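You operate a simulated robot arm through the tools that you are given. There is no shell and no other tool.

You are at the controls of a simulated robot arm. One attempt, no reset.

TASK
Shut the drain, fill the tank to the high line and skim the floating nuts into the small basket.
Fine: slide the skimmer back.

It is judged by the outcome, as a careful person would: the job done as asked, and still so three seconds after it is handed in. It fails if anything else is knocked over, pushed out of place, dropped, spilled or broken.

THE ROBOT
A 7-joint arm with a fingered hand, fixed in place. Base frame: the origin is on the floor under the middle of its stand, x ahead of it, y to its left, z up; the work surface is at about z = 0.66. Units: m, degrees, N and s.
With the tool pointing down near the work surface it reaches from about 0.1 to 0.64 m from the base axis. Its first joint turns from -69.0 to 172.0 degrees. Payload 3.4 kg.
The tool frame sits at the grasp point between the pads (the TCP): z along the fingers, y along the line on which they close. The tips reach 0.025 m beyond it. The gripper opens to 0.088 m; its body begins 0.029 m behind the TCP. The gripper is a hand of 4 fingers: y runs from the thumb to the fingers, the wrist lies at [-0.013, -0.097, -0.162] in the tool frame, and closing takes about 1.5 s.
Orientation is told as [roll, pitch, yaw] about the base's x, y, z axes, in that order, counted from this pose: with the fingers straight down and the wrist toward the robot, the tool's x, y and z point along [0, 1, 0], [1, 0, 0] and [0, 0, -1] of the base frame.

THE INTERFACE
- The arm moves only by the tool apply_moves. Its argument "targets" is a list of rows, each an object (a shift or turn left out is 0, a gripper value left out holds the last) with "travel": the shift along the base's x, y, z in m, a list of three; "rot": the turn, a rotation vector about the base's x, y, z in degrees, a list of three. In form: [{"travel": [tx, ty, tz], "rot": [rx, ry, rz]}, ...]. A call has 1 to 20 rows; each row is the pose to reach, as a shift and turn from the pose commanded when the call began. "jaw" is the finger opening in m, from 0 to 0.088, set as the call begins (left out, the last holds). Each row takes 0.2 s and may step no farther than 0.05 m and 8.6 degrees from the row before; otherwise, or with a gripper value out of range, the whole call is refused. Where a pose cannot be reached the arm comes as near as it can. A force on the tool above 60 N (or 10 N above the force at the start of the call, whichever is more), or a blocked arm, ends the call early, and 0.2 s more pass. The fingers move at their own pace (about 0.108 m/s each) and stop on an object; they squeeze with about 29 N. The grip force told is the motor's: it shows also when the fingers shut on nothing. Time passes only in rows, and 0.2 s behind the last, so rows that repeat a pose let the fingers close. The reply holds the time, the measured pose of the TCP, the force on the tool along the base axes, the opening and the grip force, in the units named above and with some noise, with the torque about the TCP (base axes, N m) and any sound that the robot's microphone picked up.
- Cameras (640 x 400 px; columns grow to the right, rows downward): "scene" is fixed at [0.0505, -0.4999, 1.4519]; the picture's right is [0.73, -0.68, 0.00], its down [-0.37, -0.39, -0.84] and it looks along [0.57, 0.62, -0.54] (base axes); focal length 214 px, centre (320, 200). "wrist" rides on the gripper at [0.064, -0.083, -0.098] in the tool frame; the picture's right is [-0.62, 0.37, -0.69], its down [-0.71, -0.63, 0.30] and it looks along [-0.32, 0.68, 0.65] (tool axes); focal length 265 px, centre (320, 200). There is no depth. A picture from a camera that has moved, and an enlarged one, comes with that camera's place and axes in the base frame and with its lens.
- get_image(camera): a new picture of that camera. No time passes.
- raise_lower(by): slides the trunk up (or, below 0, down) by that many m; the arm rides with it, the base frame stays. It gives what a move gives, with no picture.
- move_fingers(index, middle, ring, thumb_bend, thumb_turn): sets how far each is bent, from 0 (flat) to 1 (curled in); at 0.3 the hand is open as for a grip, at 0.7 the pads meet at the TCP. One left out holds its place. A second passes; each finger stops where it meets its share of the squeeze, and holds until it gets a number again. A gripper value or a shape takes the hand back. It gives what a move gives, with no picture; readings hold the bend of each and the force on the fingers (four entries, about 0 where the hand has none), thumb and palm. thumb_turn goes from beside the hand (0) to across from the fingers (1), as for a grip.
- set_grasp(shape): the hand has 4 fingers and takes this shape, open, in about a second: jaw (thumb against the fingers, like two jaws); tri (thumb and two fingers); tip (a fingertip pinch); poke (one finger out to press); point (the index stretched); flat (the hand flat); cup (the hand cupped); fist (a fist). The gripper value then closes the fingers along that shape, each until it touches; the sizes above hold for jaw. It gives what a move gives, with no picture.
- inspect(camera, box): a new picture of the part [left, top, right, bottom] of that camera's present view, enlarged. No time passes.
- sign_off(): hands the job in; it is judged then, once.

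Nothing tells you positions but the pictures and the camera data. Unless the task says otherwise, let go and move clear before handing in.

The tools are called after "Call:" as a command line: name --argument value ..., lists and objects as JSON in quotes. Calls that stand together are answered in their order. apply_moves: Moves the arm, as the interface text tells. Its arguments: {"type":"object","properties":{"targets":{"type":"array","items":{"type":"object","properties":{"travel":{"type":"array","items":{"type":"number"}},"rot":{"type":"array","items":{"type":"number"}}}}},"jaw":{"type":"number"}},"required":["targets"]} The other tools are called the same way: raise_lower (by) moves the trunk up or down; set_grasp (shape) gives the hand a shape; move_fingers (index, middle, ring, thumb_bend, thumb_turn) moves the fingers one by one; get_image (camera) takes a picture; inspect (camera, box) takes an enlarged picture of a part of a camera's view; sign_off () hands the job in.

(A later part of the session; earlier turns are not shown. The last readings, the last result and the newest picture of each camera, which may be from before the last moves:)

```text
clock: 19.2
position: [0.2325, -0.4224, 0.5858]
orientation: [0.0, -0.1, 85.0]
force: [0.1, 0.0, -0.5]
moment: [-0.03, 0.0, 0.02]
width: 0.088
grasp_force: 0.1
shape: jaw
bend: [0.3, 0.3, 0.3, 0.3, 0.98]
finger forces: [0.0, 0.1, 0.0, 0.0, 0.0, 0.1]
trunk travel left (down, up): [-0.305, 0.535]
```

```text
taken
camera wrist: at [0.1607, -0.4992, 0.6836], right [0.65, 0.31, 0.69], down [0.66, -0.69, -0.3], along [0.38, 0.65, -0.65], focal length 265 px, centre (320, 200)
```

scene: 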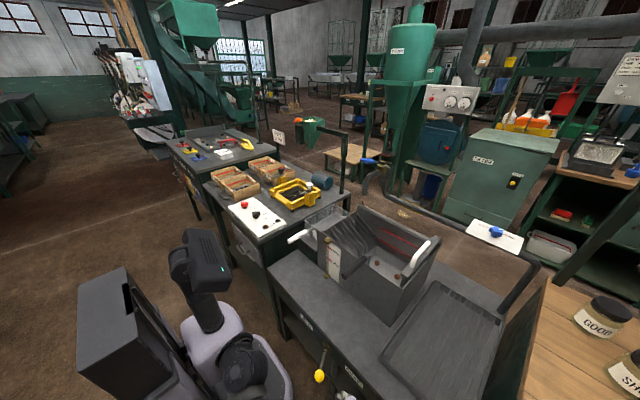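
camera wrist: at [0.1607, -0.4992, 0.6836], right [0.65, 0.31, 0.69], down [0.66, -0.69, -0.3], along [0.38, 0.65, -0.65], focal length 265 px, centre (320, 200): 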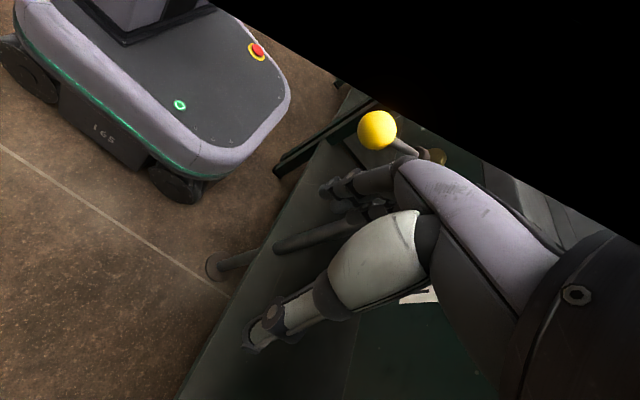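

The knob is just beyond the finger backs, as predicted. I'll push toward +y slowly.

Call:
apply_moves --targets '[{"travel": [0, 0.015, 0]}, {"travel": [0, 0.03, 0]}, {"travel": [0, 0.045, 0]}, {"travel": [0, 0.06, 0]}, {"travel": [0, 0.07, 0]}, {"travel": [0, 0.08, 0]}]'

Call:
get_image --camera "wrist"

Call:
inspect --camera "scene" --box '[290, 310, 410, 400]'

```text
clock: 20.6
position: [0.2324, -0.3422, 0.5862]
orientation: [0.0, 0.0, 85.0]
force: [0.3, -0.3, 0.2]
moment: [0.01, 0.0, 0.01]
width: 0.0876
grasp_force: 0.1
shape: jaw
bend: [0.3, 0.31, 0.3, 0.3, 0.98]
finger forces: [0.0, 0.7, 0.0, 0.0, 0.0, 0.1]
trunk travel left (down, up): [-0.305, 0.535]
```

```text
taken
camera wrist: at [0.1603, -0.4194, 0.6841], right [0.65, 0.31, 0.69], down [0.66, -0.69, -0.3], along [0.38, 0.65, -0.65], focal length 265 px, centre (320, 200)
```

wrist: 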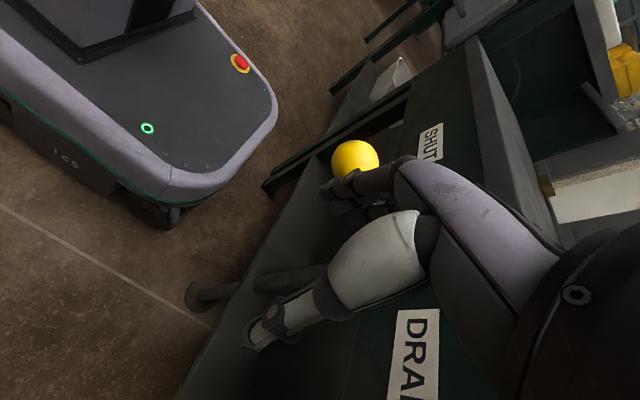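

```text
4.44 times, centred on (350, 355) of scene
camera zoom: at [0.0505, -0.4999, 1.4519], right [0.73, -0.68, 0.0], down [-0.37, -0.39, -0.84], along [0.57, 0.62, -0.54], focal length 953 px, centre (187, -489)
```

zoom: 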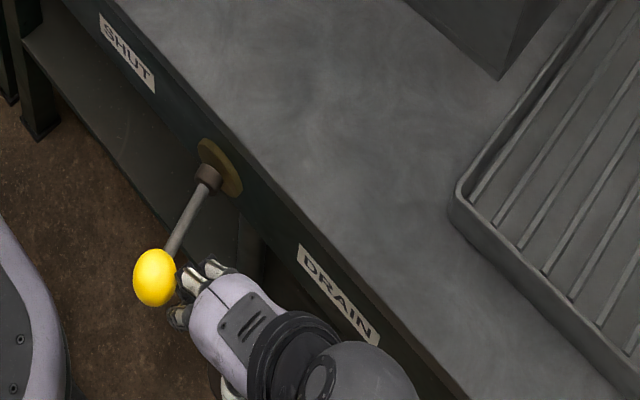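

The lever is moving with little force. I'll keep pushing toward SHUT.

Call:
apply_moves --targets '[{"travel": [0, 0.015, 0]}, {"travel": [0, 0.03, 0]}, {"travel": [0, 0.04, 0]}, {"travel": [0, 0.05, 0]}]'

Call:
get_image --camera "wrist"

Call:
inspect --camera "scene" --box '[290, 310, 410, 400]'

```text
clock: 21.6
position: [0.2336, -0.2929, 0.5854]
orientation: [0.1, 0.0, 84.9]
force: [-0.8, -0.4, -0.2]
moment: [-0.01, 0.03, 0.0]
width: 0.0875
grasp_force: 0.1
shape: jaw
bend: [0.3, 0.3, 0.3, 0.3, 0.98]
finger forces: [0.0, 0.0, 0.0, 0.0, 0.1, 0.0]
trunk travel left (down, up): [-0.305, 0.535]
```

```text
taken
camera wrist: at [0.1611, -0.3697, 0.6841], right [0.65, 0.31, 0.69], down [0.66, -0.69, -0.31], along [0.38, 0.65, -0.65], focal length 265 px, centre (320, 200)
```

wrist: 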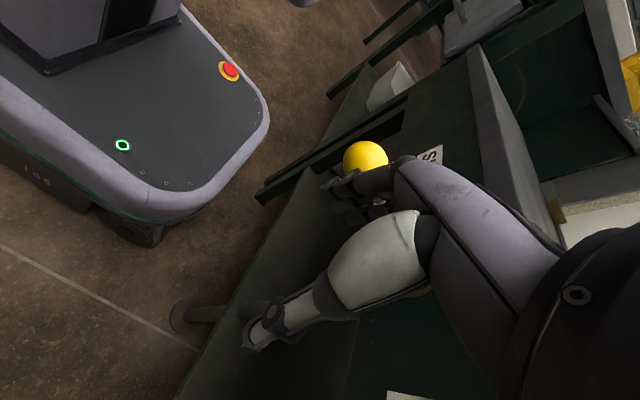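

```text
4.44 times, centred on (350, 355) of scene
camera zoom: at [0.0505, -0.4999, 1.4519], right [0.73, -0.68, 0.0], down [-0.37, -0.39, -0.84], along [0.57, 0.62, -0.54], focal length 953 px, centre (187, -489)
```

zoom: 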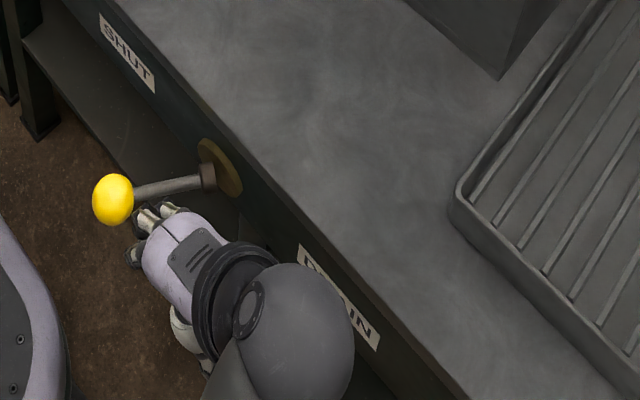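

The lever is now about 28° past center toward SHUT. I'll continue in small steps until it reaches its stop.

Call:
apply_moves --targets '[{"travel": [0, 0.008, 0]}, {"travel": [0, 0.016, 0]}, {"travel": [0, 0.022, 0]}, {"travel": [0, 0.028, 0]}]'

Call:
get_image --camera "wrist"

Call:
inspect --camera "scene" --box '[290, 310, 410, 400]'

```text
clock: 22.7
position: [0.233, -0.2691, 0.5849]
orientation: [-0.4, 0.0, 84.1]
force: [-6.3, -46.6, 13.5]
moment: [0.79, -0.18, -0.55]
width: 0.0732
grasp_force: 0.1
shape: jaw
bend: [0.33, 0.48, 0.43, 0.3, 0.98]
finger forces: [4.3, 35.2, 18.2, 0.1, 0.1, 0.0]
trunk travel left (down, up): [-0.305, 0.535]
stopped in row 4: the force on the tool passed its limit at 62 N (the readings are from after the stop); the commanded pose is now the measured one
```

```text
taken
camera wrist: at [0.1606, -0.3462, 0.6827], right [0.65, 0.3, 0.7], down [0.65, -0.7, -0.3], along [0.4, 0.65, -0.65], focal length 265 px, centre (320, 200)
```

wrist: 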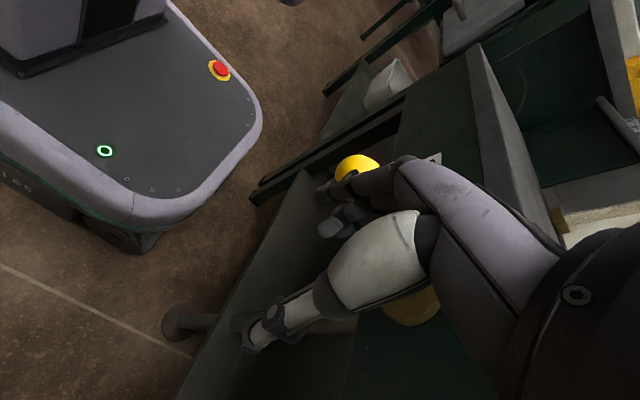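

```text
4.44 times, centred on (350, 355) of scene
camera zoom: at [0.0505, -0.4999, 1.4519], right [0.73, -0.68, 0.0], down [-0.37, -0.39, -0.84], along [0.57, 0.62, -0.54], focal length 953 px, centre (187, -489)
```

zoom: 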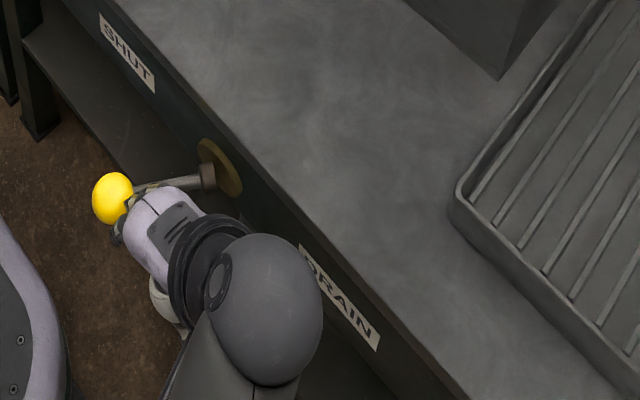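

The lever is hard against its SHUT stop. I'll back off toward −y, check that it stays, and rise.

Call:
apply_moves --targets '[{"travel": [0, -0.02, 0]}, {"travel": [0, -0.05, 0]}, {"travel": [0, -0.09, 0]}, {"travel": [0, -0.12, 0]}]'

Call:
inspect --camera "scene" --box '[290, 310, 410, 400]'

Call:
get_image --camera "wrist"

```text
clock: 23.7
position: [0.2363, -0.385, 0.5885]
orientation: [-0.2, 0.1, 84.6]
force: [0.1, -0.5, 0.0]
moment: [0.01, 0.04, -0.01]
width: 0.0877
grasp_force: 0.1
shape: jaw
bend: [0.3, 0.3, 0.3, 0.3, 0.98]
finger forces: [0.0, 0.1, 0.0, 0.0, 0.1, 0.0]
trunk travel left (down, up): [-0.305, 0.535]
```

```text
4.44 times, centred on (350, 355) of scene
camera zoom: at [0.0505, -0.4999, 1.4519], right [0.73, -0.68, 0.0], down [-0.37, -0.39, -0.84], along [0.57, 0.62, -0.54], focal length 953 px, centre (187, -489)
```

zoom: 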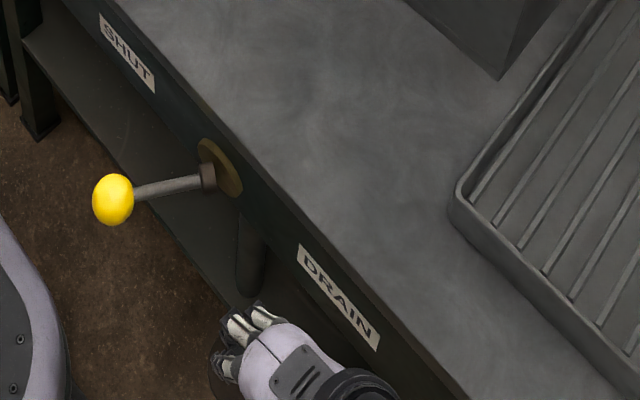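

```text
taken
camera wrist: at [0.164, -0.4614, 0.6855], right [0.65, 0.31, 0.69], down [0.65, -0.69, -0.3], along [0.39, 0.65, -0.65], focal length 265 px, centre (320, 200)
```

wrist: 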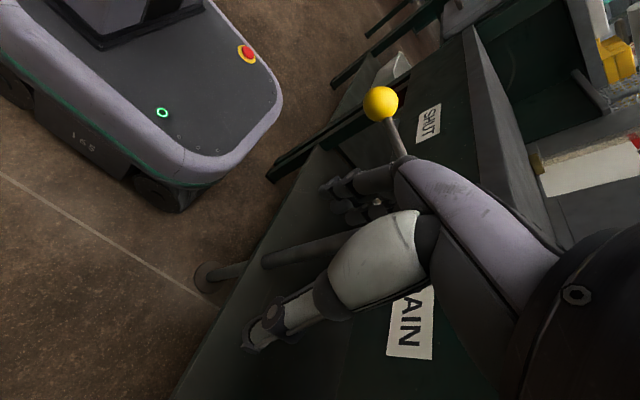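

The drain lever sits at SHUT and holds. I'll raise straight up and then head to the tap.

Call:
raise_lower --by 0.5

Call:
apply_moves --targets '[{"travel": [0.015, 0.0, 0.01], "rot": [0, 0, -8]}, {"travel": [0.03, 0.0, 0.02], "rot": [0, 0, -16]}, {"travel": [0.045, 0.01, 0.03], "rot": [0, 0, -24]}, {"travel": [0.06, 0.03, 0.04], "rot": [0, 0, -32]}, {"travel": [0.075, 0.05, 0.05], "rot": [0, 0, -40]}, {"travel": [0.09, 0.07, 0.06], "rot": [0, 0, -48]}, {"travel": [0.105, 0.09, 0.07], "rot": [0, 0, -56]}, {"travel": [0.12, 0.11, 0.08], "rot": [0, 0, -64]}, {"travel": [0.135, 0.13, 0.09], "rot": [0, 0, -72]}, {"travel": [0.15, 0.15, 0.1], "rot": [0, 0, -80]}, {"travel": [0.165, 0.18, 0.1], "rot": [0, 0, -85]}]'

Call:
get_image --camera "scene"

Call:
get_image --camera "wrist"

```text
refused: 0.5 is not a number from -0.4 to 0.4
```

```text
clock: 24.7
position: [0.276, -0.3646, 0.6214]
orientation: [1.2, 1.2, 55.5]
force: [-56.1, -16.4, -2.0]
moment: [0.25, -0.96, 0.4]
width: 0.0875
grasp_force: 0.0
shape: jaw
bend: [0.3, 0.33, 0.53, 0.3, 0.98]
finger forces: [0.0, 6.0, 50.9, 0.0, 0.1, 0.1]
trunk travel left (down, up): [-0.305, 0.535]
stopped in row 4: the force on the tool passed its limit at 75 N (the readings are from after the stop); the commanded pose is now the measured one
```

```text
taken
```

scene: 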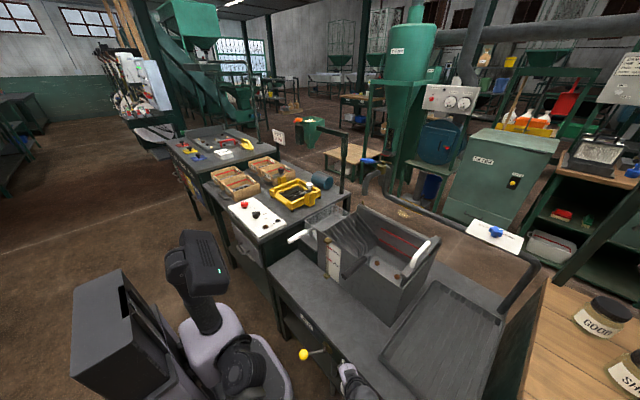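

```text
taken
camera wrist: at [0.1788, -0.3964, 0.722], right [0.74, -0.04, 0.67], down [0.22, -0.93, -0.3], along [0.64, 0.37, -0.67], focal length 265 px, centre (320, 200)
```

wrist: 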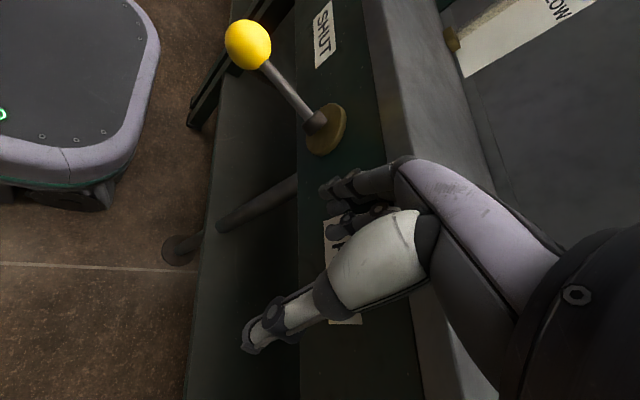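

The raise was refused and the follow-on move pressed the fingers against the bench front, so I shouldn't have chained those calls. I'll back straight off now and check that nothing shifted.

Call:
apply_moves --targets '[{"travel": [-0.02, 0, -0.005]}, {"travel": [-0.045, -0.01, -0.01], "rot": [0, 0, 5]}]'

Call:
get_image --camera "wrist"

Call:
inspect --camera "scene" --box '[260, 180, 460, 305]'

Call:
inspect --camera "scene" --box '[290, 310, 410, 400]'

```text
clock: 25.3
position: [0.2393, -0.3703, 0.6101]
orientation: [0.8, 1.2, 60.4]
force: [0.1, -0.1, 0.3]
moment: [0.0, 0.0, 0.02]
width: 0.0881
grasp_force: 0.1
shape: jaw
bend: [0.3, 0.3, 0.3, 0.3, 0.98]
finger forces: [0.0, 0.1, 0.0, 0.0, 0.0, 0.0]
trunk travel left (down, up): [-0.305, 0.535]
```

```text
taken
camera wrist: at [0.1433, -0.4109, 0.7111], right [0.74, 0.02, 0.68], down [0.3, -0.9, -0.3], along [0.61, 0.43, -0.67], focal length 265 px, centre (320, 200)
```

wrist: 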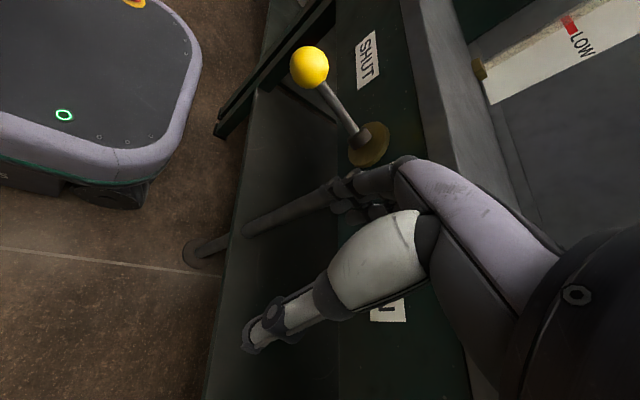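

```text
3.20 times, centred on (360, 242) of scene
camera zoom: at [0.0505, -0.4999, 1.4519], right [0.73, -0.68, 0.0], down [-0.37, -0.39, -0.84], along [0.57, 0.62, -0.54], focal length 686 px, centre (192, 64)
```

zoom: 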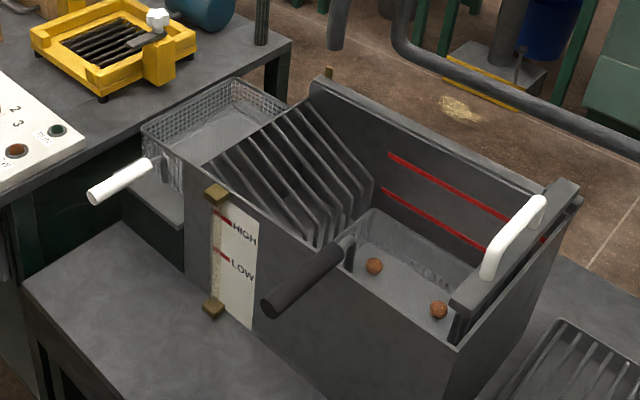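

```text
4.44 times, centred on (350, 355) of scene
camera zoom: at [0.0505, -0.4999, 1.4519], right [0.73, -0.68, 0.0], down [-0.37, -0.39, -0.84], along [0.57, 0.62, -0.54], focal length 953 px, centre (187, -489)
```

zoom: 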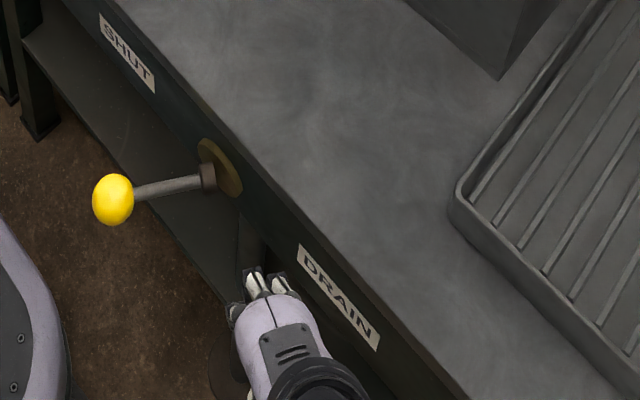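

Nothing shifted: the tank, basket and lever are identical to before. I'll move a little farther from the bench and then raise in two steps.

Call:
apply_moves --targets '[{"travel": [-0.015, -0.015, 0], "rot": [0, 0, 8]}, {"travel": [-0.02, -0.03, 0], "rot": [0, 0, 16]}, {"travel": [-0.02, -0.04, 0], "rot": [0, 0, 22]}]'

```text
clock: 26.1
position: [0.2192, -0.4119, 0.611]
orientation: [0.9, 1.1, 82.4]
force: [-0.5, 0.4, 0.1]
moment: [-0.04, -0.02, -0.01]
width: 0.0876
grasp_force: 0.0
shape: jaw
bend: [0.3, 0.3, 0.3, 0.3, 0.98]
finger forces: [0.1, 0.0, 0.1, 0.0, 0.0, 0.0]
trunk travel left (down, up): [-0.305, 0.535]
```

The hand is clear of the bench face at x 0.219. I'm raising the trunk.

Call:
raise_lower --by 0.35

```text
clock: 29.5
position: [0.2187, -0.4136, 0.9616]
orientation: [0.9, 1.1, 82.3]
force: [-0.4, 0.2, 0.7]
moment: [0.02, -0.01, 0.01]
width: 0.0878
grasp_force: 0.0
shape: jaw
bend: [0.3, 0.3, 0.3, 0.3, 0.98]
finger forces: [0.0, 0.0, 0.1, 0.0, 0.0, 0.1]
trunk travel left (down, up): [-0.655, 0.185]
```

The raise was clean. I'll go up a bit more, then check before moving over the bench.

Call:
raise_lower --by 0.15

```text
clock: 31.3
position: [0.2194, -0.4123, 1.1117]
orientation: [0.9, 1.1, 82.3]
force: [-0.4, -0.4, 0.1]
moment: [0.01, -0.04, 0.03]
width: 0.088
grasp_force: 0.0
shape: jaw
bend: [0.3, 0.3, 0.3, 0.3, 0.98]
finger forces: [0.0, 0.0, 0.0, 0.0, 0.0, 0.1]
trunk travel left (down, up): [-0.805, 0.035]
```

At z 1.11 I'm above everything on the bench. Next I'll swing forward toward the tap side while unwinding the yaw.

Call:
apply_moves --targets '[{"travel": [0.015, 0.0, 0.01], "rot": [0, 0, -8]}, {"travel": [0.03, 0.0, 0.02], "rot": [0, 0, -16]}, {"travel": [0.045, 0.01, 0.03], "rot": [0, 0, -24]}, {"travel": [0.06, 0.03, 0.04], "rot": [0, 0, -32]}, {"travel": [0.08, 0.05, 0.05], "rot": [0, 0, -40]}, {"travel": [0.1, 0.07, 0.06], "rot": [0, 0, -48]}, {"travel": [0.12, 0.09, 0.07], "rot": [0, 0, -56]}, {"travel": [0.14, 0.11, 0.08], "rot": [0, 0, -64]}, {"travel": [0.16, 0.13, 0.09], "rot": [0, 0, -72]}, {"travel": [0.18, 0.16, 0.1], "rot": [0, 0, -80]}, {"travel": [0.2, 0.19, 0.1], "rot": [0, 0, -82]}]'

Call:
get_image --camera "scene"

Call:
get_image --camera "wrist"

```text
clock: 33.7
position: [0.4214, -0.2203, 1.2083]
orientation: [0.8, 1.0, 0.2]
force: [0.5, 0.8, -0.7]
moment: [-0.01, 0.0, 0.01]
width: 0.0878
grasp_force: 0.0
shape: jaw
bend: [0.3, 0.3, 0.3, 0.3, 0.98]
finger forces: [0.1, 0.1, 0.1, 0.0, 0.0, 0.0]
trunk travel left (down, up): [-0.805, 0.035]
```

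```text
taken
```

scene: 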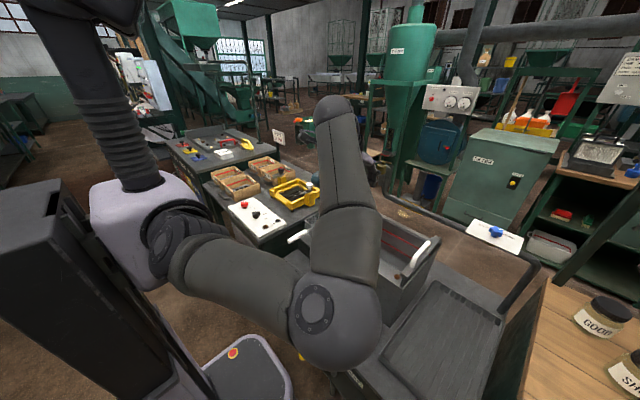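

```text
taken
camera wrist: at [0.3392, -0.1585, 1.31], right [0.38, -0.63, 0.68], down [-0.63, -0.71, -0.3], along [0.67, -0.31, -0.67], focal length 265 px, centre (320, 200)
```

wrist: 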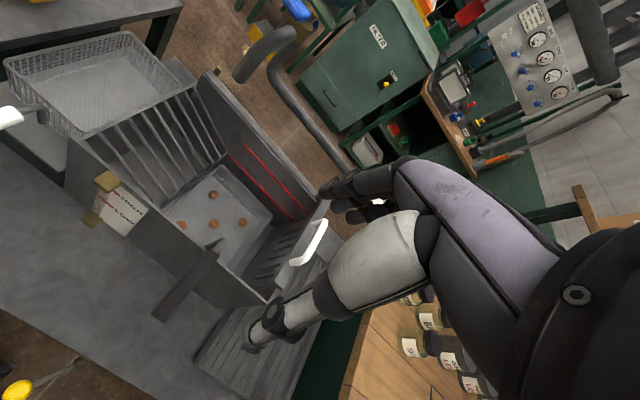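

Now over the bench at (0.42, −0.22, 1.21). I'll pitch the hand forward and shift left to view the tap lever from in front.

Call:
apply_moves --targets '[{"travel": [0.0, 0.03, 0.0], "rot": [0, -8, 0]}, {"travel": [0.0, 0.06, 0.0], "rot": [0, -16, 0]}, {"travel": [0.01, 0.09, 0.0], "rot": [0, -24, 0]}, {"travel": [0.02, 0.12, 0.01], "rot": [0, -32, 0]}, {"travel": [0.03, 0.14, 0.02], "rot": [0, -40, 0]}]'

Call:
get_image --camera "wrist"

Call:
get_image --camera "scene"

```text
clock: 34.9
position: [0.451, -0.0806, 1.2306]
orientation: [0.5, -38.9, 0.4]
force: [-0.3, -0.2, 0.1]
moment: [0.01, 0.02, 0.03]
width: 0.0879
grasp_force: 0.1
shape: jaw
bend: [0.3, 0.3, 0.3, 0.3, 0.98]
finger forces: [0.1, 0.0, 0.0, 0.0, 0.1, 0.0]
trunk travel left (down, up): [-0.805, 0.035]
```

```text
taken
camera wrist: at [0.3234, -0.0191, 1.2551], right [-0.14, -0.63, 0.77], down [-0.29, -0.71, -0.64], along [0.95, -0.31, -0.08], focal length 265 px, centre (320, 200)
```

wrist: 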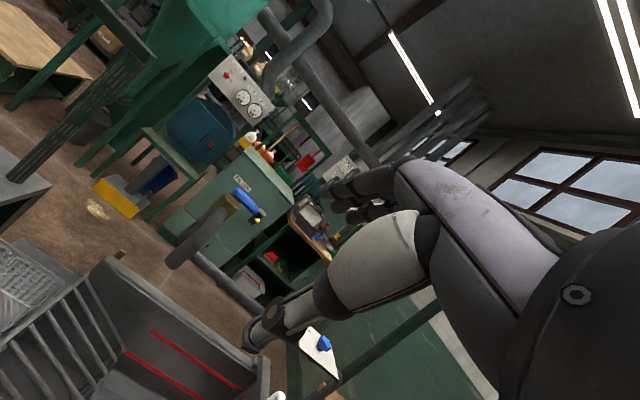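

```text
taken
```

scene: 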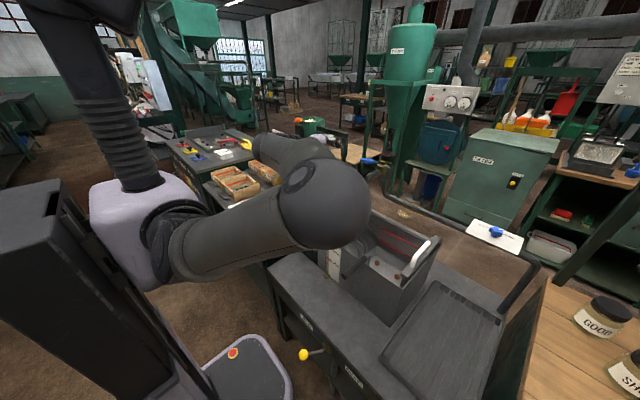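

Call:
inspect --camera "wrist" --box '[150, 160, 290, 290]'

Call:
inspect --camera "wrist" --box '[290, 320, 350, 380]'

Call:
inspect --camera "scene" --box '[355, 150, 405, 200]'

```text
3.08 times, centred on (220, 225) of wrist
camera zoom: at [0.3234, -0.0191, 1.2551], right [-0.14, -0.63, 0.77], down [-0.29, -0.71, -0.64], along [0.95, -0.31, -0.08], focal length 817 px, centre (628, 123)
```

zoom: 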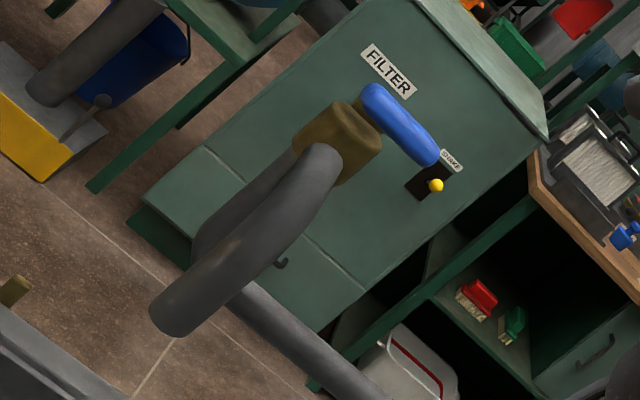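

```text
6.67 times, centred on (320, 350) of wrist
camera zoom: at [0.3234, -0.0191, 1.2551], right [-0.14, -0.63, 0.77], down [-0.29, -0.71, -0.64], along [0.95, -0.31, -0.08], focal length 1769 px, centre (320, -800)
```

zoom: 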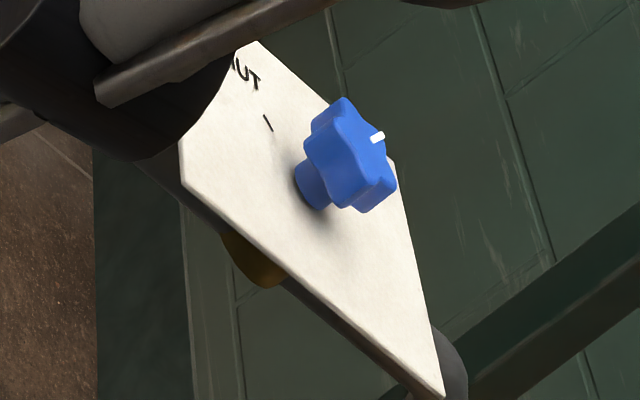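

```text
8.00 times, centred on (380, 175) of scene
camera zoom: at [0.0505, -0.4999, 1.4519], right [0.73, -0.68, 0.0], down [-0.37, -0.39, -0.84], along [0.57, 0.62, -0.54], focal length 1716 px, centre (-160, 400)
```

zoom: 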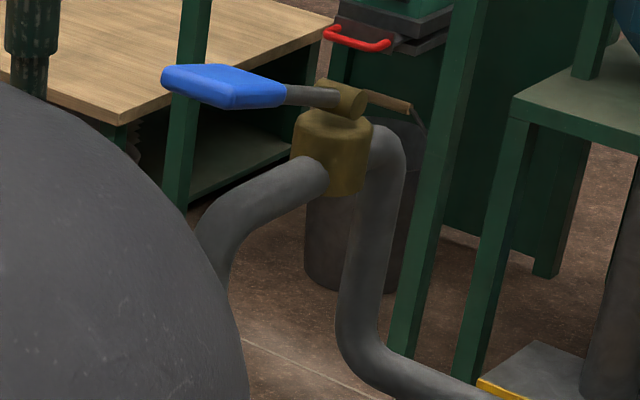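

The lever pivots on a horizontal pin (axis along y) at about (0.793, −0.067, 1.113), and its flat paddle is centered near (0.69, −0.067, 1.145). I'll take the paddle between thumb (below) and fingers (above), first moving to a pre-grasp in line with it.

Call:
apply_moves --targets '[{"travel": [0.03, 0.003, -0.01], "rot": [0, -7, 0]}, {"travel": [0.06, 0.006, -0.02], "rot": [0, -14, 0]}, {"travel": [0.09, 0.01, -0.035], "rot": [0, -21, 0]}, {"travel": [0.11, 0.012, -0.045], "rot": [0, -28, 0]}, {"travel": [0.13, 0.014, -0.055], "rot": [0, -34, 0]}]'

Call:
get_image --camera "wrist"

Call:
get_image --camera "scene"

```text
clock: 36.1
position: [0.584, -0.0586, 1.1816]
orientation: [7.0, -72.6, -7.9]
force: [0.2, 4.0, -1.7]
moment: [0.0, -0.15, -0.29]
width: 0.0879
grasp_force: 0.0
shape: jaw
bend: [0.3, 0.3, 0.3, 0.3, 0.98]
finger forces: [0.1, 0.0, 0.0, 0.1, 0.1, 0.1]
out of reach, approached as far as the arm can: row 3, 4, 5
trunk travel left (down, up): [-0.805, 0.035]
```

```text
taken
camera wrist: at [0.4664, 0.0101, 1.1331], right [-0.57, -0.63, 0.54], down [0.09, -0.69, -0.72], along [0.82, -0.36, 0.45], focal length 265 px, centre (320, 200)
```

wrist: 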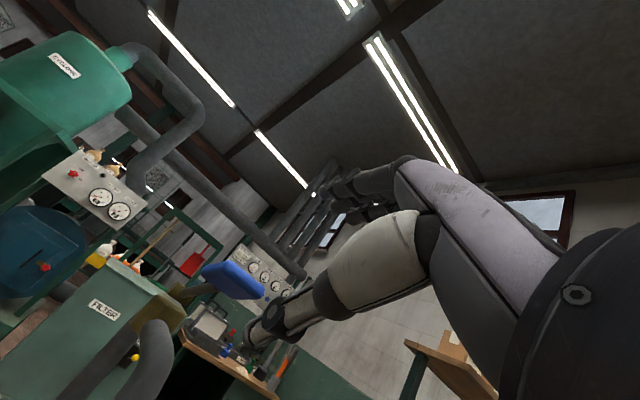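

```text
taken
```

scene: 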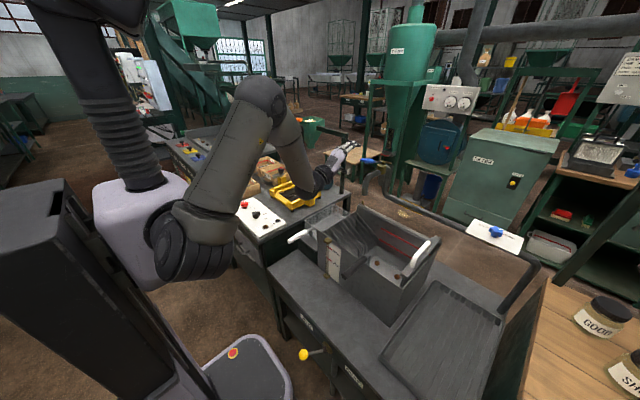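

The elbow flipped to an upper-left position, which clears the scene view of the tank. I'll hold still a moment to check whether the small force reading is just transient.

Call:
apply_moves --targets '[{"travel": [0, 0, 0]}, {"travel": [0, 0, 0]}]'

Call:
inspect --camera "scene" --box '[300, 130, 400, 200]'

Call:
inspect --camera "wrist" --box '[120, 230, 320, 400]'

```text
clock: 36.7
position: [0.5766, -0.0422, 1.1787]
orientation: [-0.5, -72.8, 0.6]
force: [0.1, 0.3, 0.6]
moment: [-0.03, 0.01, -0.02]
width: 0.0879
grasp_force: 0.1
shape: jaw
bend: [0.3, 0.3, 0.3, 0.3, 0.98]
finger forces: [0.1, 0.1, 0.1, 0.0, 0.0, 0.0]
trunk travel left (down, up): [-0.805, 0.035]
```

```text
5.71 times, centred on (350, 165) of scene
camera zoom: at [0.0505, -0.4999, 1.4519], right [0.73, -0.68, 0.0], down [-0.37, -0.39, -0.84], along [0.57, 0.62, -0.54], focal length 1226 px, centre (149, 400)
```

zoom: 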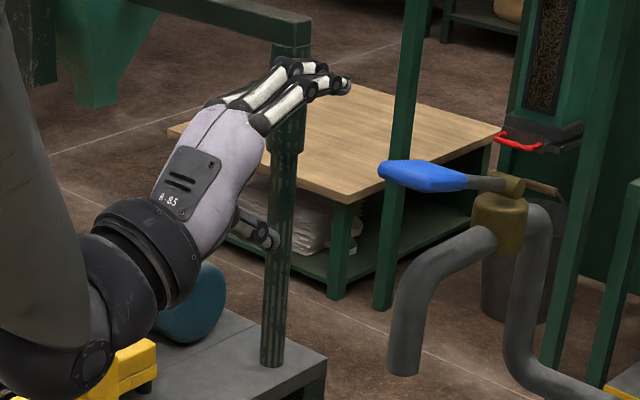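

```text
2.35 times, centred on (220, 315) of wrist
camera zoom: at [0.4574, 0.0211, 1.128], right [-0.55, -0.62, 0.56], down [0.11, -0.72, -0.69], along [0.83, -0.32, 0.46], focal length 624 px, centre (555, -71)
```

zoom: 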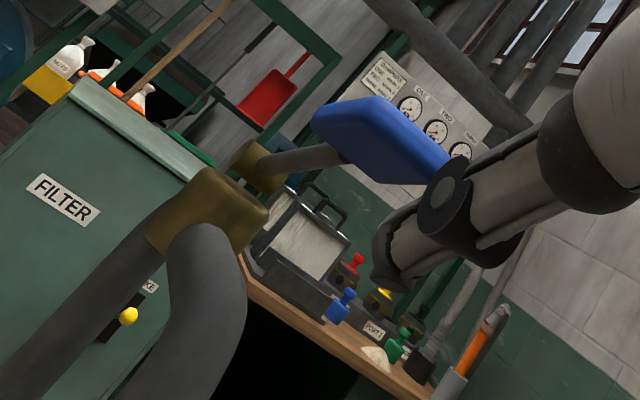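

Settled with no force, and the paddle location is confirmed at (0.69, −0.069, 1.145). I'll align with it and then advance with it between thumb and fingers.

Call:
apply_moves --targets '[{"travel": [0.008, -0.013, -0.002]}, {"travel": [0.018, -0.026, -0.004]}]'

Call:
get_image --camera "wrist"

```text
clock: 37.3
position: [0.5909, -0.0437, 1.1775]
orientation: [-0.3, -72.8, 0.2]
force: [-0.1, -0.3, -0.2]
moment: [0.0, 0.03, -0.02]
width: 0.0878
grasp_force: 0.0
shape: jaw
bend: [0.3, 0.3, 0.3, 0.3, 0.98]
finger forces: [0.0, 0.0, 0.0, 0.0, 0.0, 0.1]
out of reach, approached as far as the arm can: row 1, 2
trunk travel left (down, up): [-0.805, 0.035]
```

```text
taken
camera wrist: at [0.4727, 0.0206, 1.1266], right [-0.55, -0.62, 0.56], down [0.1, -0.72, -0.69], along [0.83, -0.33, 0.46], focal length 265 px, centre (320, 200)
```

wrist: 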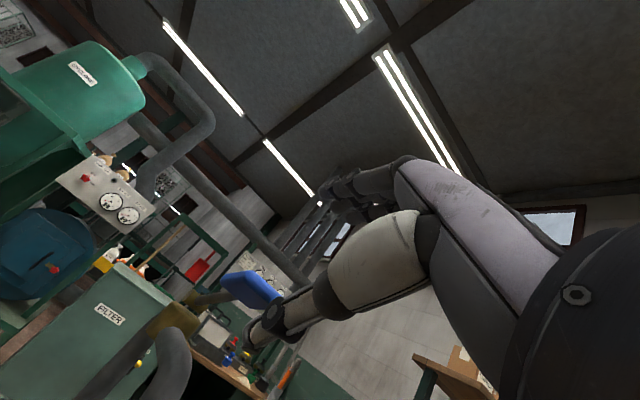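

The arm is at its inner fold limit here, so I'll lower the trunk a little and raise the hand by the same amount to gain reach.

Call:
raise_lower --by -0.07

```text
clock: 38.4
position: [0.5912, -0.0438, 1.1078]
orientation: [-0.3, -72.7, 0.0]
force: [-0.2, 0.2, 0.2]
moment: [0.0, 0.02, -0.01]
width: 0.088
grasp_force: 0.1
shape: jaw
bend: [0.3, 0.3, 0.3, 0.3, 0.98]
finger forces: [0.0, 0.0, 0.1, 0.0, 0.1, 0.1]
trunk travel left (down, up): [-0.735, 0.105]
```

Call:
apply_moves --targets '[{"travel": [-0.005, 0, 0.025]}, {"travel": [-0.005, 0, 0.05]}, {"travel": [-0.005, 0.0, 0.07]}]'

```text
clock: 39.2
position: [0.5849, -0.0447, 1.1785]
orientation: [-0.2, -72.7, 0.1]
force: [-0.1, -0.4, 0.3]
moment: [-0.01, -0.03, -0.01]
width: 0.0879
grasp_force: 0.1
shape: jaw
bend: [0.3, 0.3, 0.3, 0.3, 0.98]
finger forces: [0.0, 0.1, 0.0, 0.1, 0.0, 0.0]
trunk travel left (down, up): [-0.735, 0.105]
```

The hand is reachable again at (0.585, −0.045, 1.1785). I'll repeat that once more for margin.

Call:
raise_lower --by -0.07

```text
clock: 40.2
position: [0.587, -0.0457, 1.1079]
orientation: [-0.4, -72.8, 0.1]
force: [0.2, -0.5, 0.0]
moment: [-0.01, -0.01, -0.03]
width: 0.0878
grasp_force: 0.1
shape: jaw
bend: [0.3, 0.3, 0.3, 0.3, 0.98]
finger forces: [0.0, 0.0, 0.0, 0.0, 0.0, 0.0]
trunk travel left (down, up): [-0.665, 0.175]
```

Call:
apply_moves --targets '[{"travel": [0, -0.003, 0.025]}, {"travel": [0.0, -0.01, 0.05]}, {"travel": [0.01, -0.018, 0.065]}, {"travel": [0.012, -0.023, 0.067]}]'

Call:
inspect --camera "wrist" --box '[140, 230, 340, 400]'

Call:
inspect --camera "scene" --box '[300, 130, 400, 200]'

```text
clock: 41.2
position: [0.5993, -0.0636, 1.1742]
orientation: [0.0, -72.7, -0.7]
force: [0.5, 0.1, 1.2]
moment: [-0.02, -0.04, -0.02]
width: 0.0878
grasp_force: 0.0
shape: jaw
bend: [0.3, 0.3, 0.3, 0.3, 0.98]
finger forces: [0.0, 0.0, 0.0, 0.0, 0.1, 0.0]
out of reach, approached as far as the arm can: row 4
trunk travel left (down, up): [-0.665, 0.175]
```

```text
2.35 times, centred on (240, 315) of wrist
camera zoom: at [0.4808, 0.0021, 1.1228], right [-0.56, -0.61, 0.56], down [0.1, -0.72, -0.69], along [0.82, -0.33, 0.46], focal length 624 px, centre (508, -71)
```

zoom: 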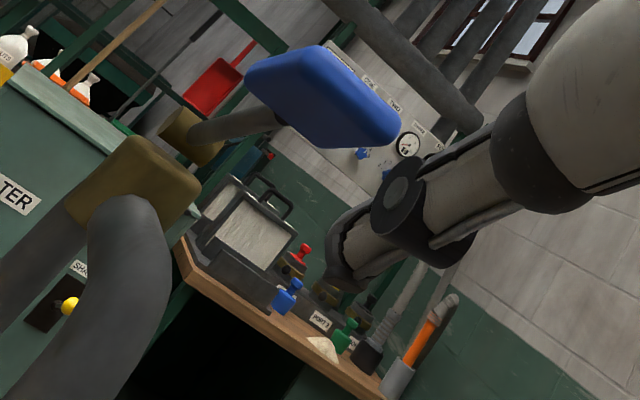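

```text
5.71 times, centred on (350, 165) of scene
camera zoom: at [0.0505, -0.4999, 1.4519], right [0.73, -0.68, 0.0], down [-0.37, -0.39, -0.84], along [0.57, 0.62, -0.54], focal length 1226 px, centre (149, 400)
```

zoom: 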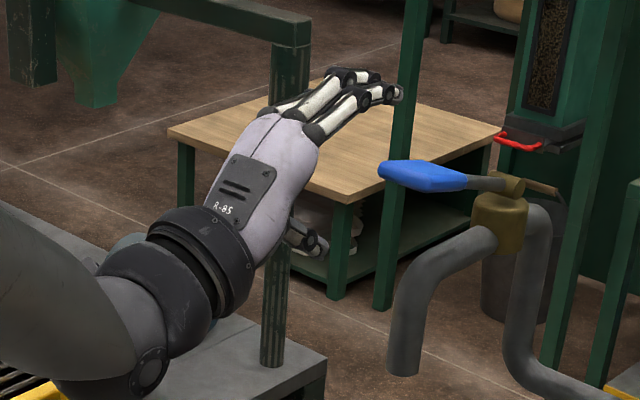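

Well aligned. I'll advance along the paddle's plane with thumb below and fingers above.

Call:
apply_moves --targets '[{"travel": [0.02, 0, -0.006]}, {"travel": [0.04, -0.001, -0.012]}, {"travel": [0.055, -0.002, -0.016]}, {"travel": [0.068, -0.003, -0.02]}]'

Call:
inspect --camera "scene" --box '[320, 130, 400, 186]'

Call:
get_image --camera "wrist"

```text
clock: 42.2
position: [0.6665, -0.0568, 1.1557]
orientation: [0.1, -72.6, -0.6]
force: [0.6, 0.2, 0.2]
moment: [0.03, 0.0, 0.0]
width: 0.0877
grasp_force: 0.0
shape: jaw
bend: [0.3, 0.3, 0.3, 0.3, 0.98]
finger forces: [0.1, 0.0, 0.0, 0.0, 0.1, 0.0]
out of reach, approached as far as the arm can: row 1, 2, 3, 4
trunk travel left (down, up): [-0.665, 0.175]
```

```text
7.14 times, centred on (360, 158) of scene
camera zoom: at [0.0505, -0.4999, 1.4519], right [0.73, -0.68, 0.0], down [-0.37, -0.39, -0.84], along [0.57, 0.62, -0.54], focal length 1532 px, centre (34, 500)
```

zoom: 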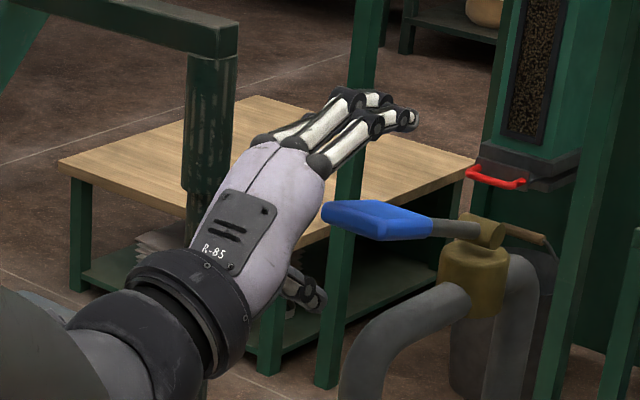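

```text
taken
camera wrist: at [0.548, 0.0095, 1.1049], right [-0.56, -0.61, 0.56], down [0.09, -0.72, -0.69], along [0.82, -0.33, 0.46], focal length 265 px, centre (320, 200)
```

wrist: 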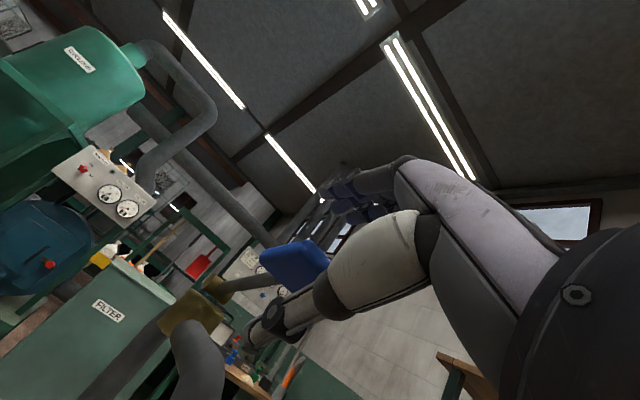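

I'm at the paddle's front edge. The thumb could come close to the spout, so I'll narrow the opening to 5 cm first and then advance a bit more.

Call:
apply_moves --targets '[{"travel": [0, 0, 0]}, {"travel": [0, 0, 0]}, {"travel": [0, 0, 0]}]' --jaw 0.05

Call:
inspect --camera "scene" --box '[320, 130, 400, 186]'

Call:
inspect --camera "wrist" --box '[180, 150, 420, 380]'

```text
clock: 43.0
position: [0.667, -0.0553, 1.1564]
orientation: [0.0, -72.8, -0.6]
force: [-0.2, -0.7, -0.2]
moment: [-0.03, 0.01, -0.01]
width: 0.0505
grasp_force: 0.2
shape: jaw
bend: [0.74, 0.42, 0.38, 0.66, 1.0]
finger forces: [0.1, 0.1, 0.0, 0.0, 0.0, 0.0]
trunk travel left (down, up): [-0.665, 0.175]
```

```text
7.14 times, centred on (360, 158) of scene
camera zoom: at [0.0505, -0.4999, 1.4519], right [0.73, -0.68, 0.0], down [-0.37, -0.39, -0.84], along [0.57, 0.62, -0.54], focal length 1532 px, centre (34, 500)
```

zoom: 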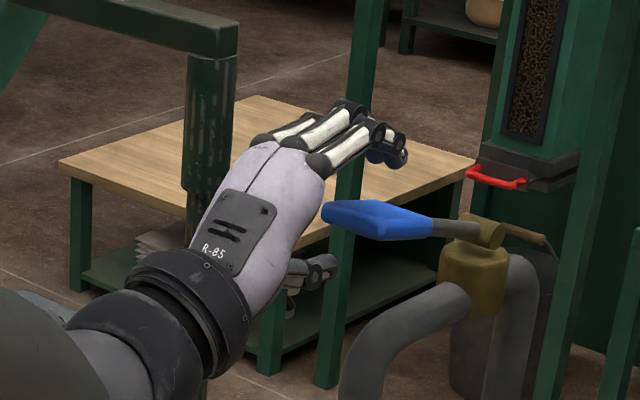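

```text
1.74 times, centred on (300, 265) of wrist
camera zoom: at [0.5476, 0.0094, 1.105], right [-0.56, -0.61, 0.56], down [0.1, -0.72, -0.69], along [0.82, -0.33, 0.46], focal length 462 px, centre (355, 87)
```

zoom: 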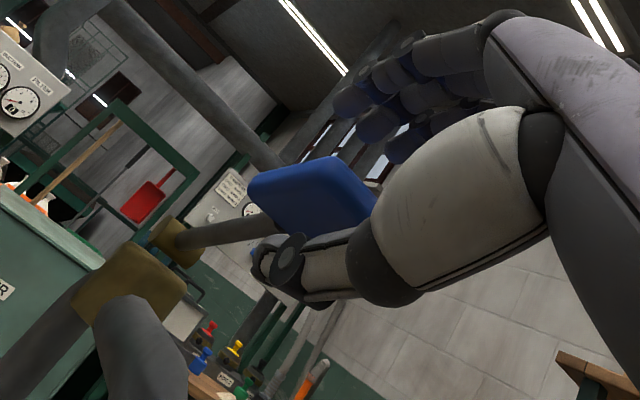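

The paddle lies between thumb and fingertips. I'll advance 1.5 cm more for a solid hold.

Call:
apply_moves --targets '[{"travel": [0.008, -0.004, -0.0025]}, {"travel": [0.016, -0.006, -0.005]}]'

Call:
inspect --camera "scene" --box '[320, 130, 400, 186]'

Call:
inspect --camera "wrist" --box '[180, 150, 420, 380]'

```text
clock: 43.6
position: [0.6814, -0.0571, 1.1526]
orientation: [0.0, -72.7, -0.7]
force: [-0.1, -0.3, -0.4]
moment: [-0.02, -0.01, 0.02]
width: 0.0503
grasp_force: 0.0
shape: jaw
bend: [0.74, 0.42, 0.38, 0.66, 1.0]
finger forces: [0.0, 0.1, 0.0, 0.0, 0.1, 0.0]
out of reach, approached as far as the arm can: row 1, 2
trunk travel left (down, up): [-0.665, 0.175]
```

```text
7.14 times, centred on (360, 158) of scene
camera zoom: at [0.0505, -0.4999, 1.4519], right [0.73, -0.68, 0.0], down [-0.37, -0.39, -0.84], along [0.57, 0.62, -0.54], focal length 1532 px, centre (34, 500)
```

zoom: 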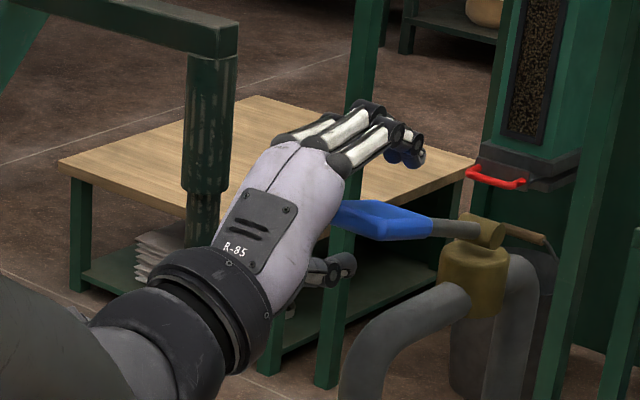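

```text
1.74 times, centred on (300, 265) of wrist
camera zoom: at [0.5633, 0.0092, 1.1015], right [-0.56, -0.61, 0.56], down [0.09, -0.72, -0.69], along [0.82, -0.33, 0.46], focal length 462 px, centre (355, 87)
```

zoom: 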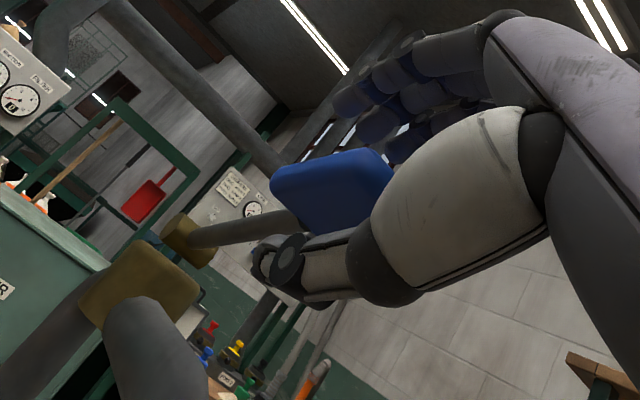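

The paddle is well inside the hand. I'll first test by lifting gently with the thumb under it, watching force and sound.

Call:
apply_moves --targets '[{"travel": [0, 0, 0.01]}, {"travel": [0, 0, 0.02]}, {"travel": [0, 0, 0.03]}]'

Call:
inspect --camera "scene" --box '[320, 130, 400, 186]'

Call:
inspect --camera "wrist" --box '[180, 150, 420, 380]'

```text
clock: 44.4
position: [0.6815, -0.0552, 1.179]
orientation: [-0.3, -72.3, 0.0]
force: [-0.6, 0.3, -10.1]
moment: [0.02, -0.03, 0.01]
width: 0.0561
grasp_force: 0.0
shape: jaw
bend: [0.74, 0.42, 0.38, 0.58, 0.99]
finger forces: [0.0, 0.0, 0.1, 0.1, 10.6, 0.0]
trunk travel left (down, up): [-0.665, 0.175]
```

```text
7.14 times, centred on (360, 158) of scene
camera zoom: at [0.0505, -0.4999, 1.4519], right [0.73, -0.68, 0.0], down [-0.37, -0.39, -0.84], along [0.57, 0.62, -0.54], focal length 1532 px, centre (34, 500)
```

zoom: 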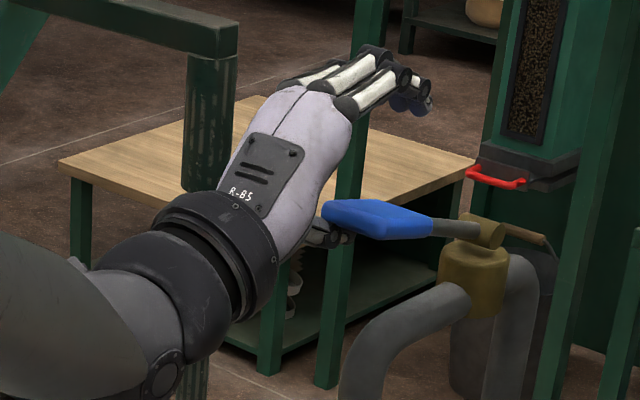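

```text
1.74 times, centred on (300, 265) of wrist
camera zoom: at [0.5641, 0.0094, 1.1288], right [-0.55, -0.62, 0.56], down [0.1, -0.72, -0.69], along [0.83, -0.33, 0.45], focal length 462 px, centre (355, 87)
```

zoom: 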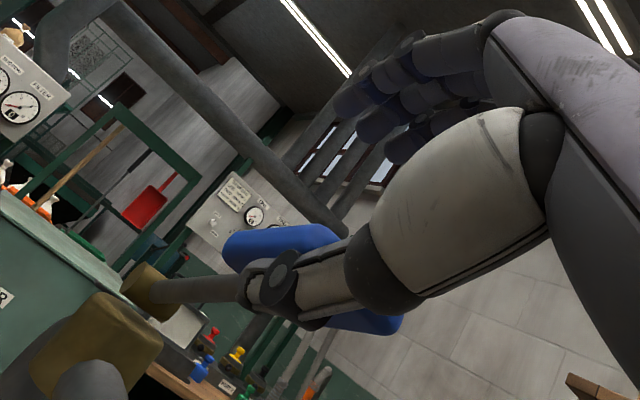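

Lifting meets a firm stop at 10 N, so this lever is pressed down to open. I'll lower back, withdraw, and come at the paddle from above with closed fingers.

Call:
apply_moves --targets '[{"travel": [0, 0, -0.015]}, {"travel": [0, 0, -0.024]}, {"travel": [-0.03, 0, -0.015]}, {"travel": [-0.06, 0, -0.006]}, {"travel": [-0.09, 0, 0.003]}]'

Call:
inspect --camera "scene" --box '[300, 130, 400, 200]'

```text
clock: 45.6
position: [0.5886, -0.0585, 1.1866]
orientation: [0.0, -72.8, 0.0]
force: [0.0, 0.2, 0.1]
moment: [0.0, -0.01, 0.0]
width: 0.0503
grasp_force: 0.0
shape: jaw
bend: [0.74, 0.42, 0.38, 0.66, 1.0]
finger forces: [0.0, 0.0, 0.0, 0.0, 0.0, 0.0]
trunk travel left (down, up): [-0.665, 0.175]
```

```text
5.71 times, centred on (350, 165) of scene
camera zoom: at [0.0505, -0.4999, 1.4519], right [0.73, -0.68, 0.0], down [-0.37, -0.39, -0.84], along [0.57, 0.62, -0.54], focal length 1226 px, centre (149, 400)
```

zoom: 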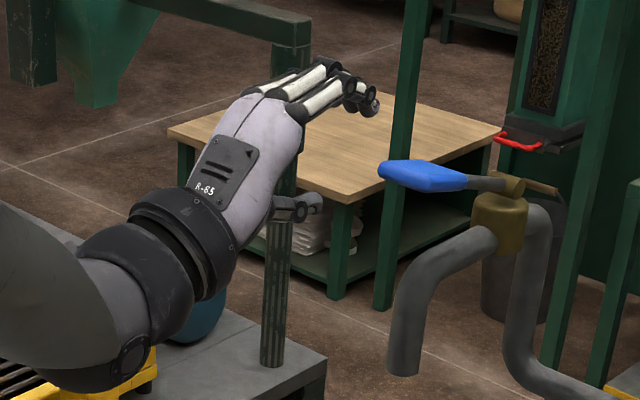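

I'm withdrawn clear of the paddle. I'll close the fingers into a beak, raise, and tilt to about −50° pitch.

Call:
apply_moves --targets '[{"travel": [0, 0, 0.02], "rot": [0, 6, 0]}, {"travel": [0.0, -0.003, 0.035], "rot": [0, 12, 0]}, {"travel": [0.01, -0.005, 0.045], "rot": [0, 18, 0]}, {"travel": [0.02, -0.007, 0.05], "rot": [0, 23, 0]}, {"travel": [0.03, -0.008, 0.05], "rot": [0, 23, 0]}, {"travel": [0.03, -0.008, 0.05], "rot": [0, 23, 0]}]' --jaw 0.0

Call:
inspect --camera "scene" --box '[300, 120, 400, 190]'

Call:
get_image --camera "wrist"

```text
clock: 47.0
position: [0.6204, -0.0648, 1.2369]
orientation: [-0.2, -49.8, 0.1]
force: [0.3, -0.9, -0.3]
moment: [0.03, 0.01, 0.02]
width: 0.0
grasp_force: 29.0
shape: jaw
bend: [0.7, 0.7, 0.7, 0.38, 1.0]
finger forces: [0.0, 0.1, 0.0, 0.0, 0.0, 0.0]
trunk travel left (down, up): [-0.665, 0.175]
```

```text
5.71 times, centred on (350, 155) of scene
camera zoom: at [0.0505, -0.4999, 1.4519], right [0.73, -0.68, 0.0], down [-0.37, -0.39, -0.84], along [0.57, 0.62, -0.54], focal length 1226 px, centre (149, 457)
```

zoom: 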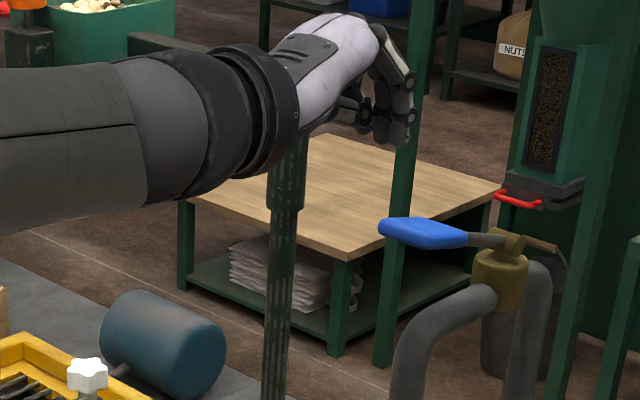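

```text
taken
camera wrist: at [0.4914, -0.0004, 1.2366], right [-0.29, -0.62, 0.73], down [-0.18, -0.72, -0.68], along [0.94, -0.33, 0.1], focal length 265 px, centre (320, 200)
```

wrist: 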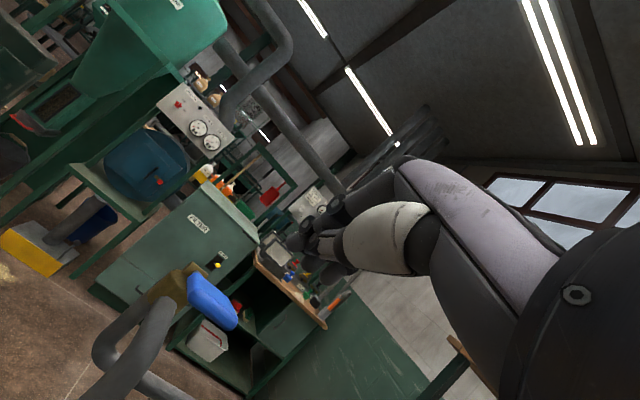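

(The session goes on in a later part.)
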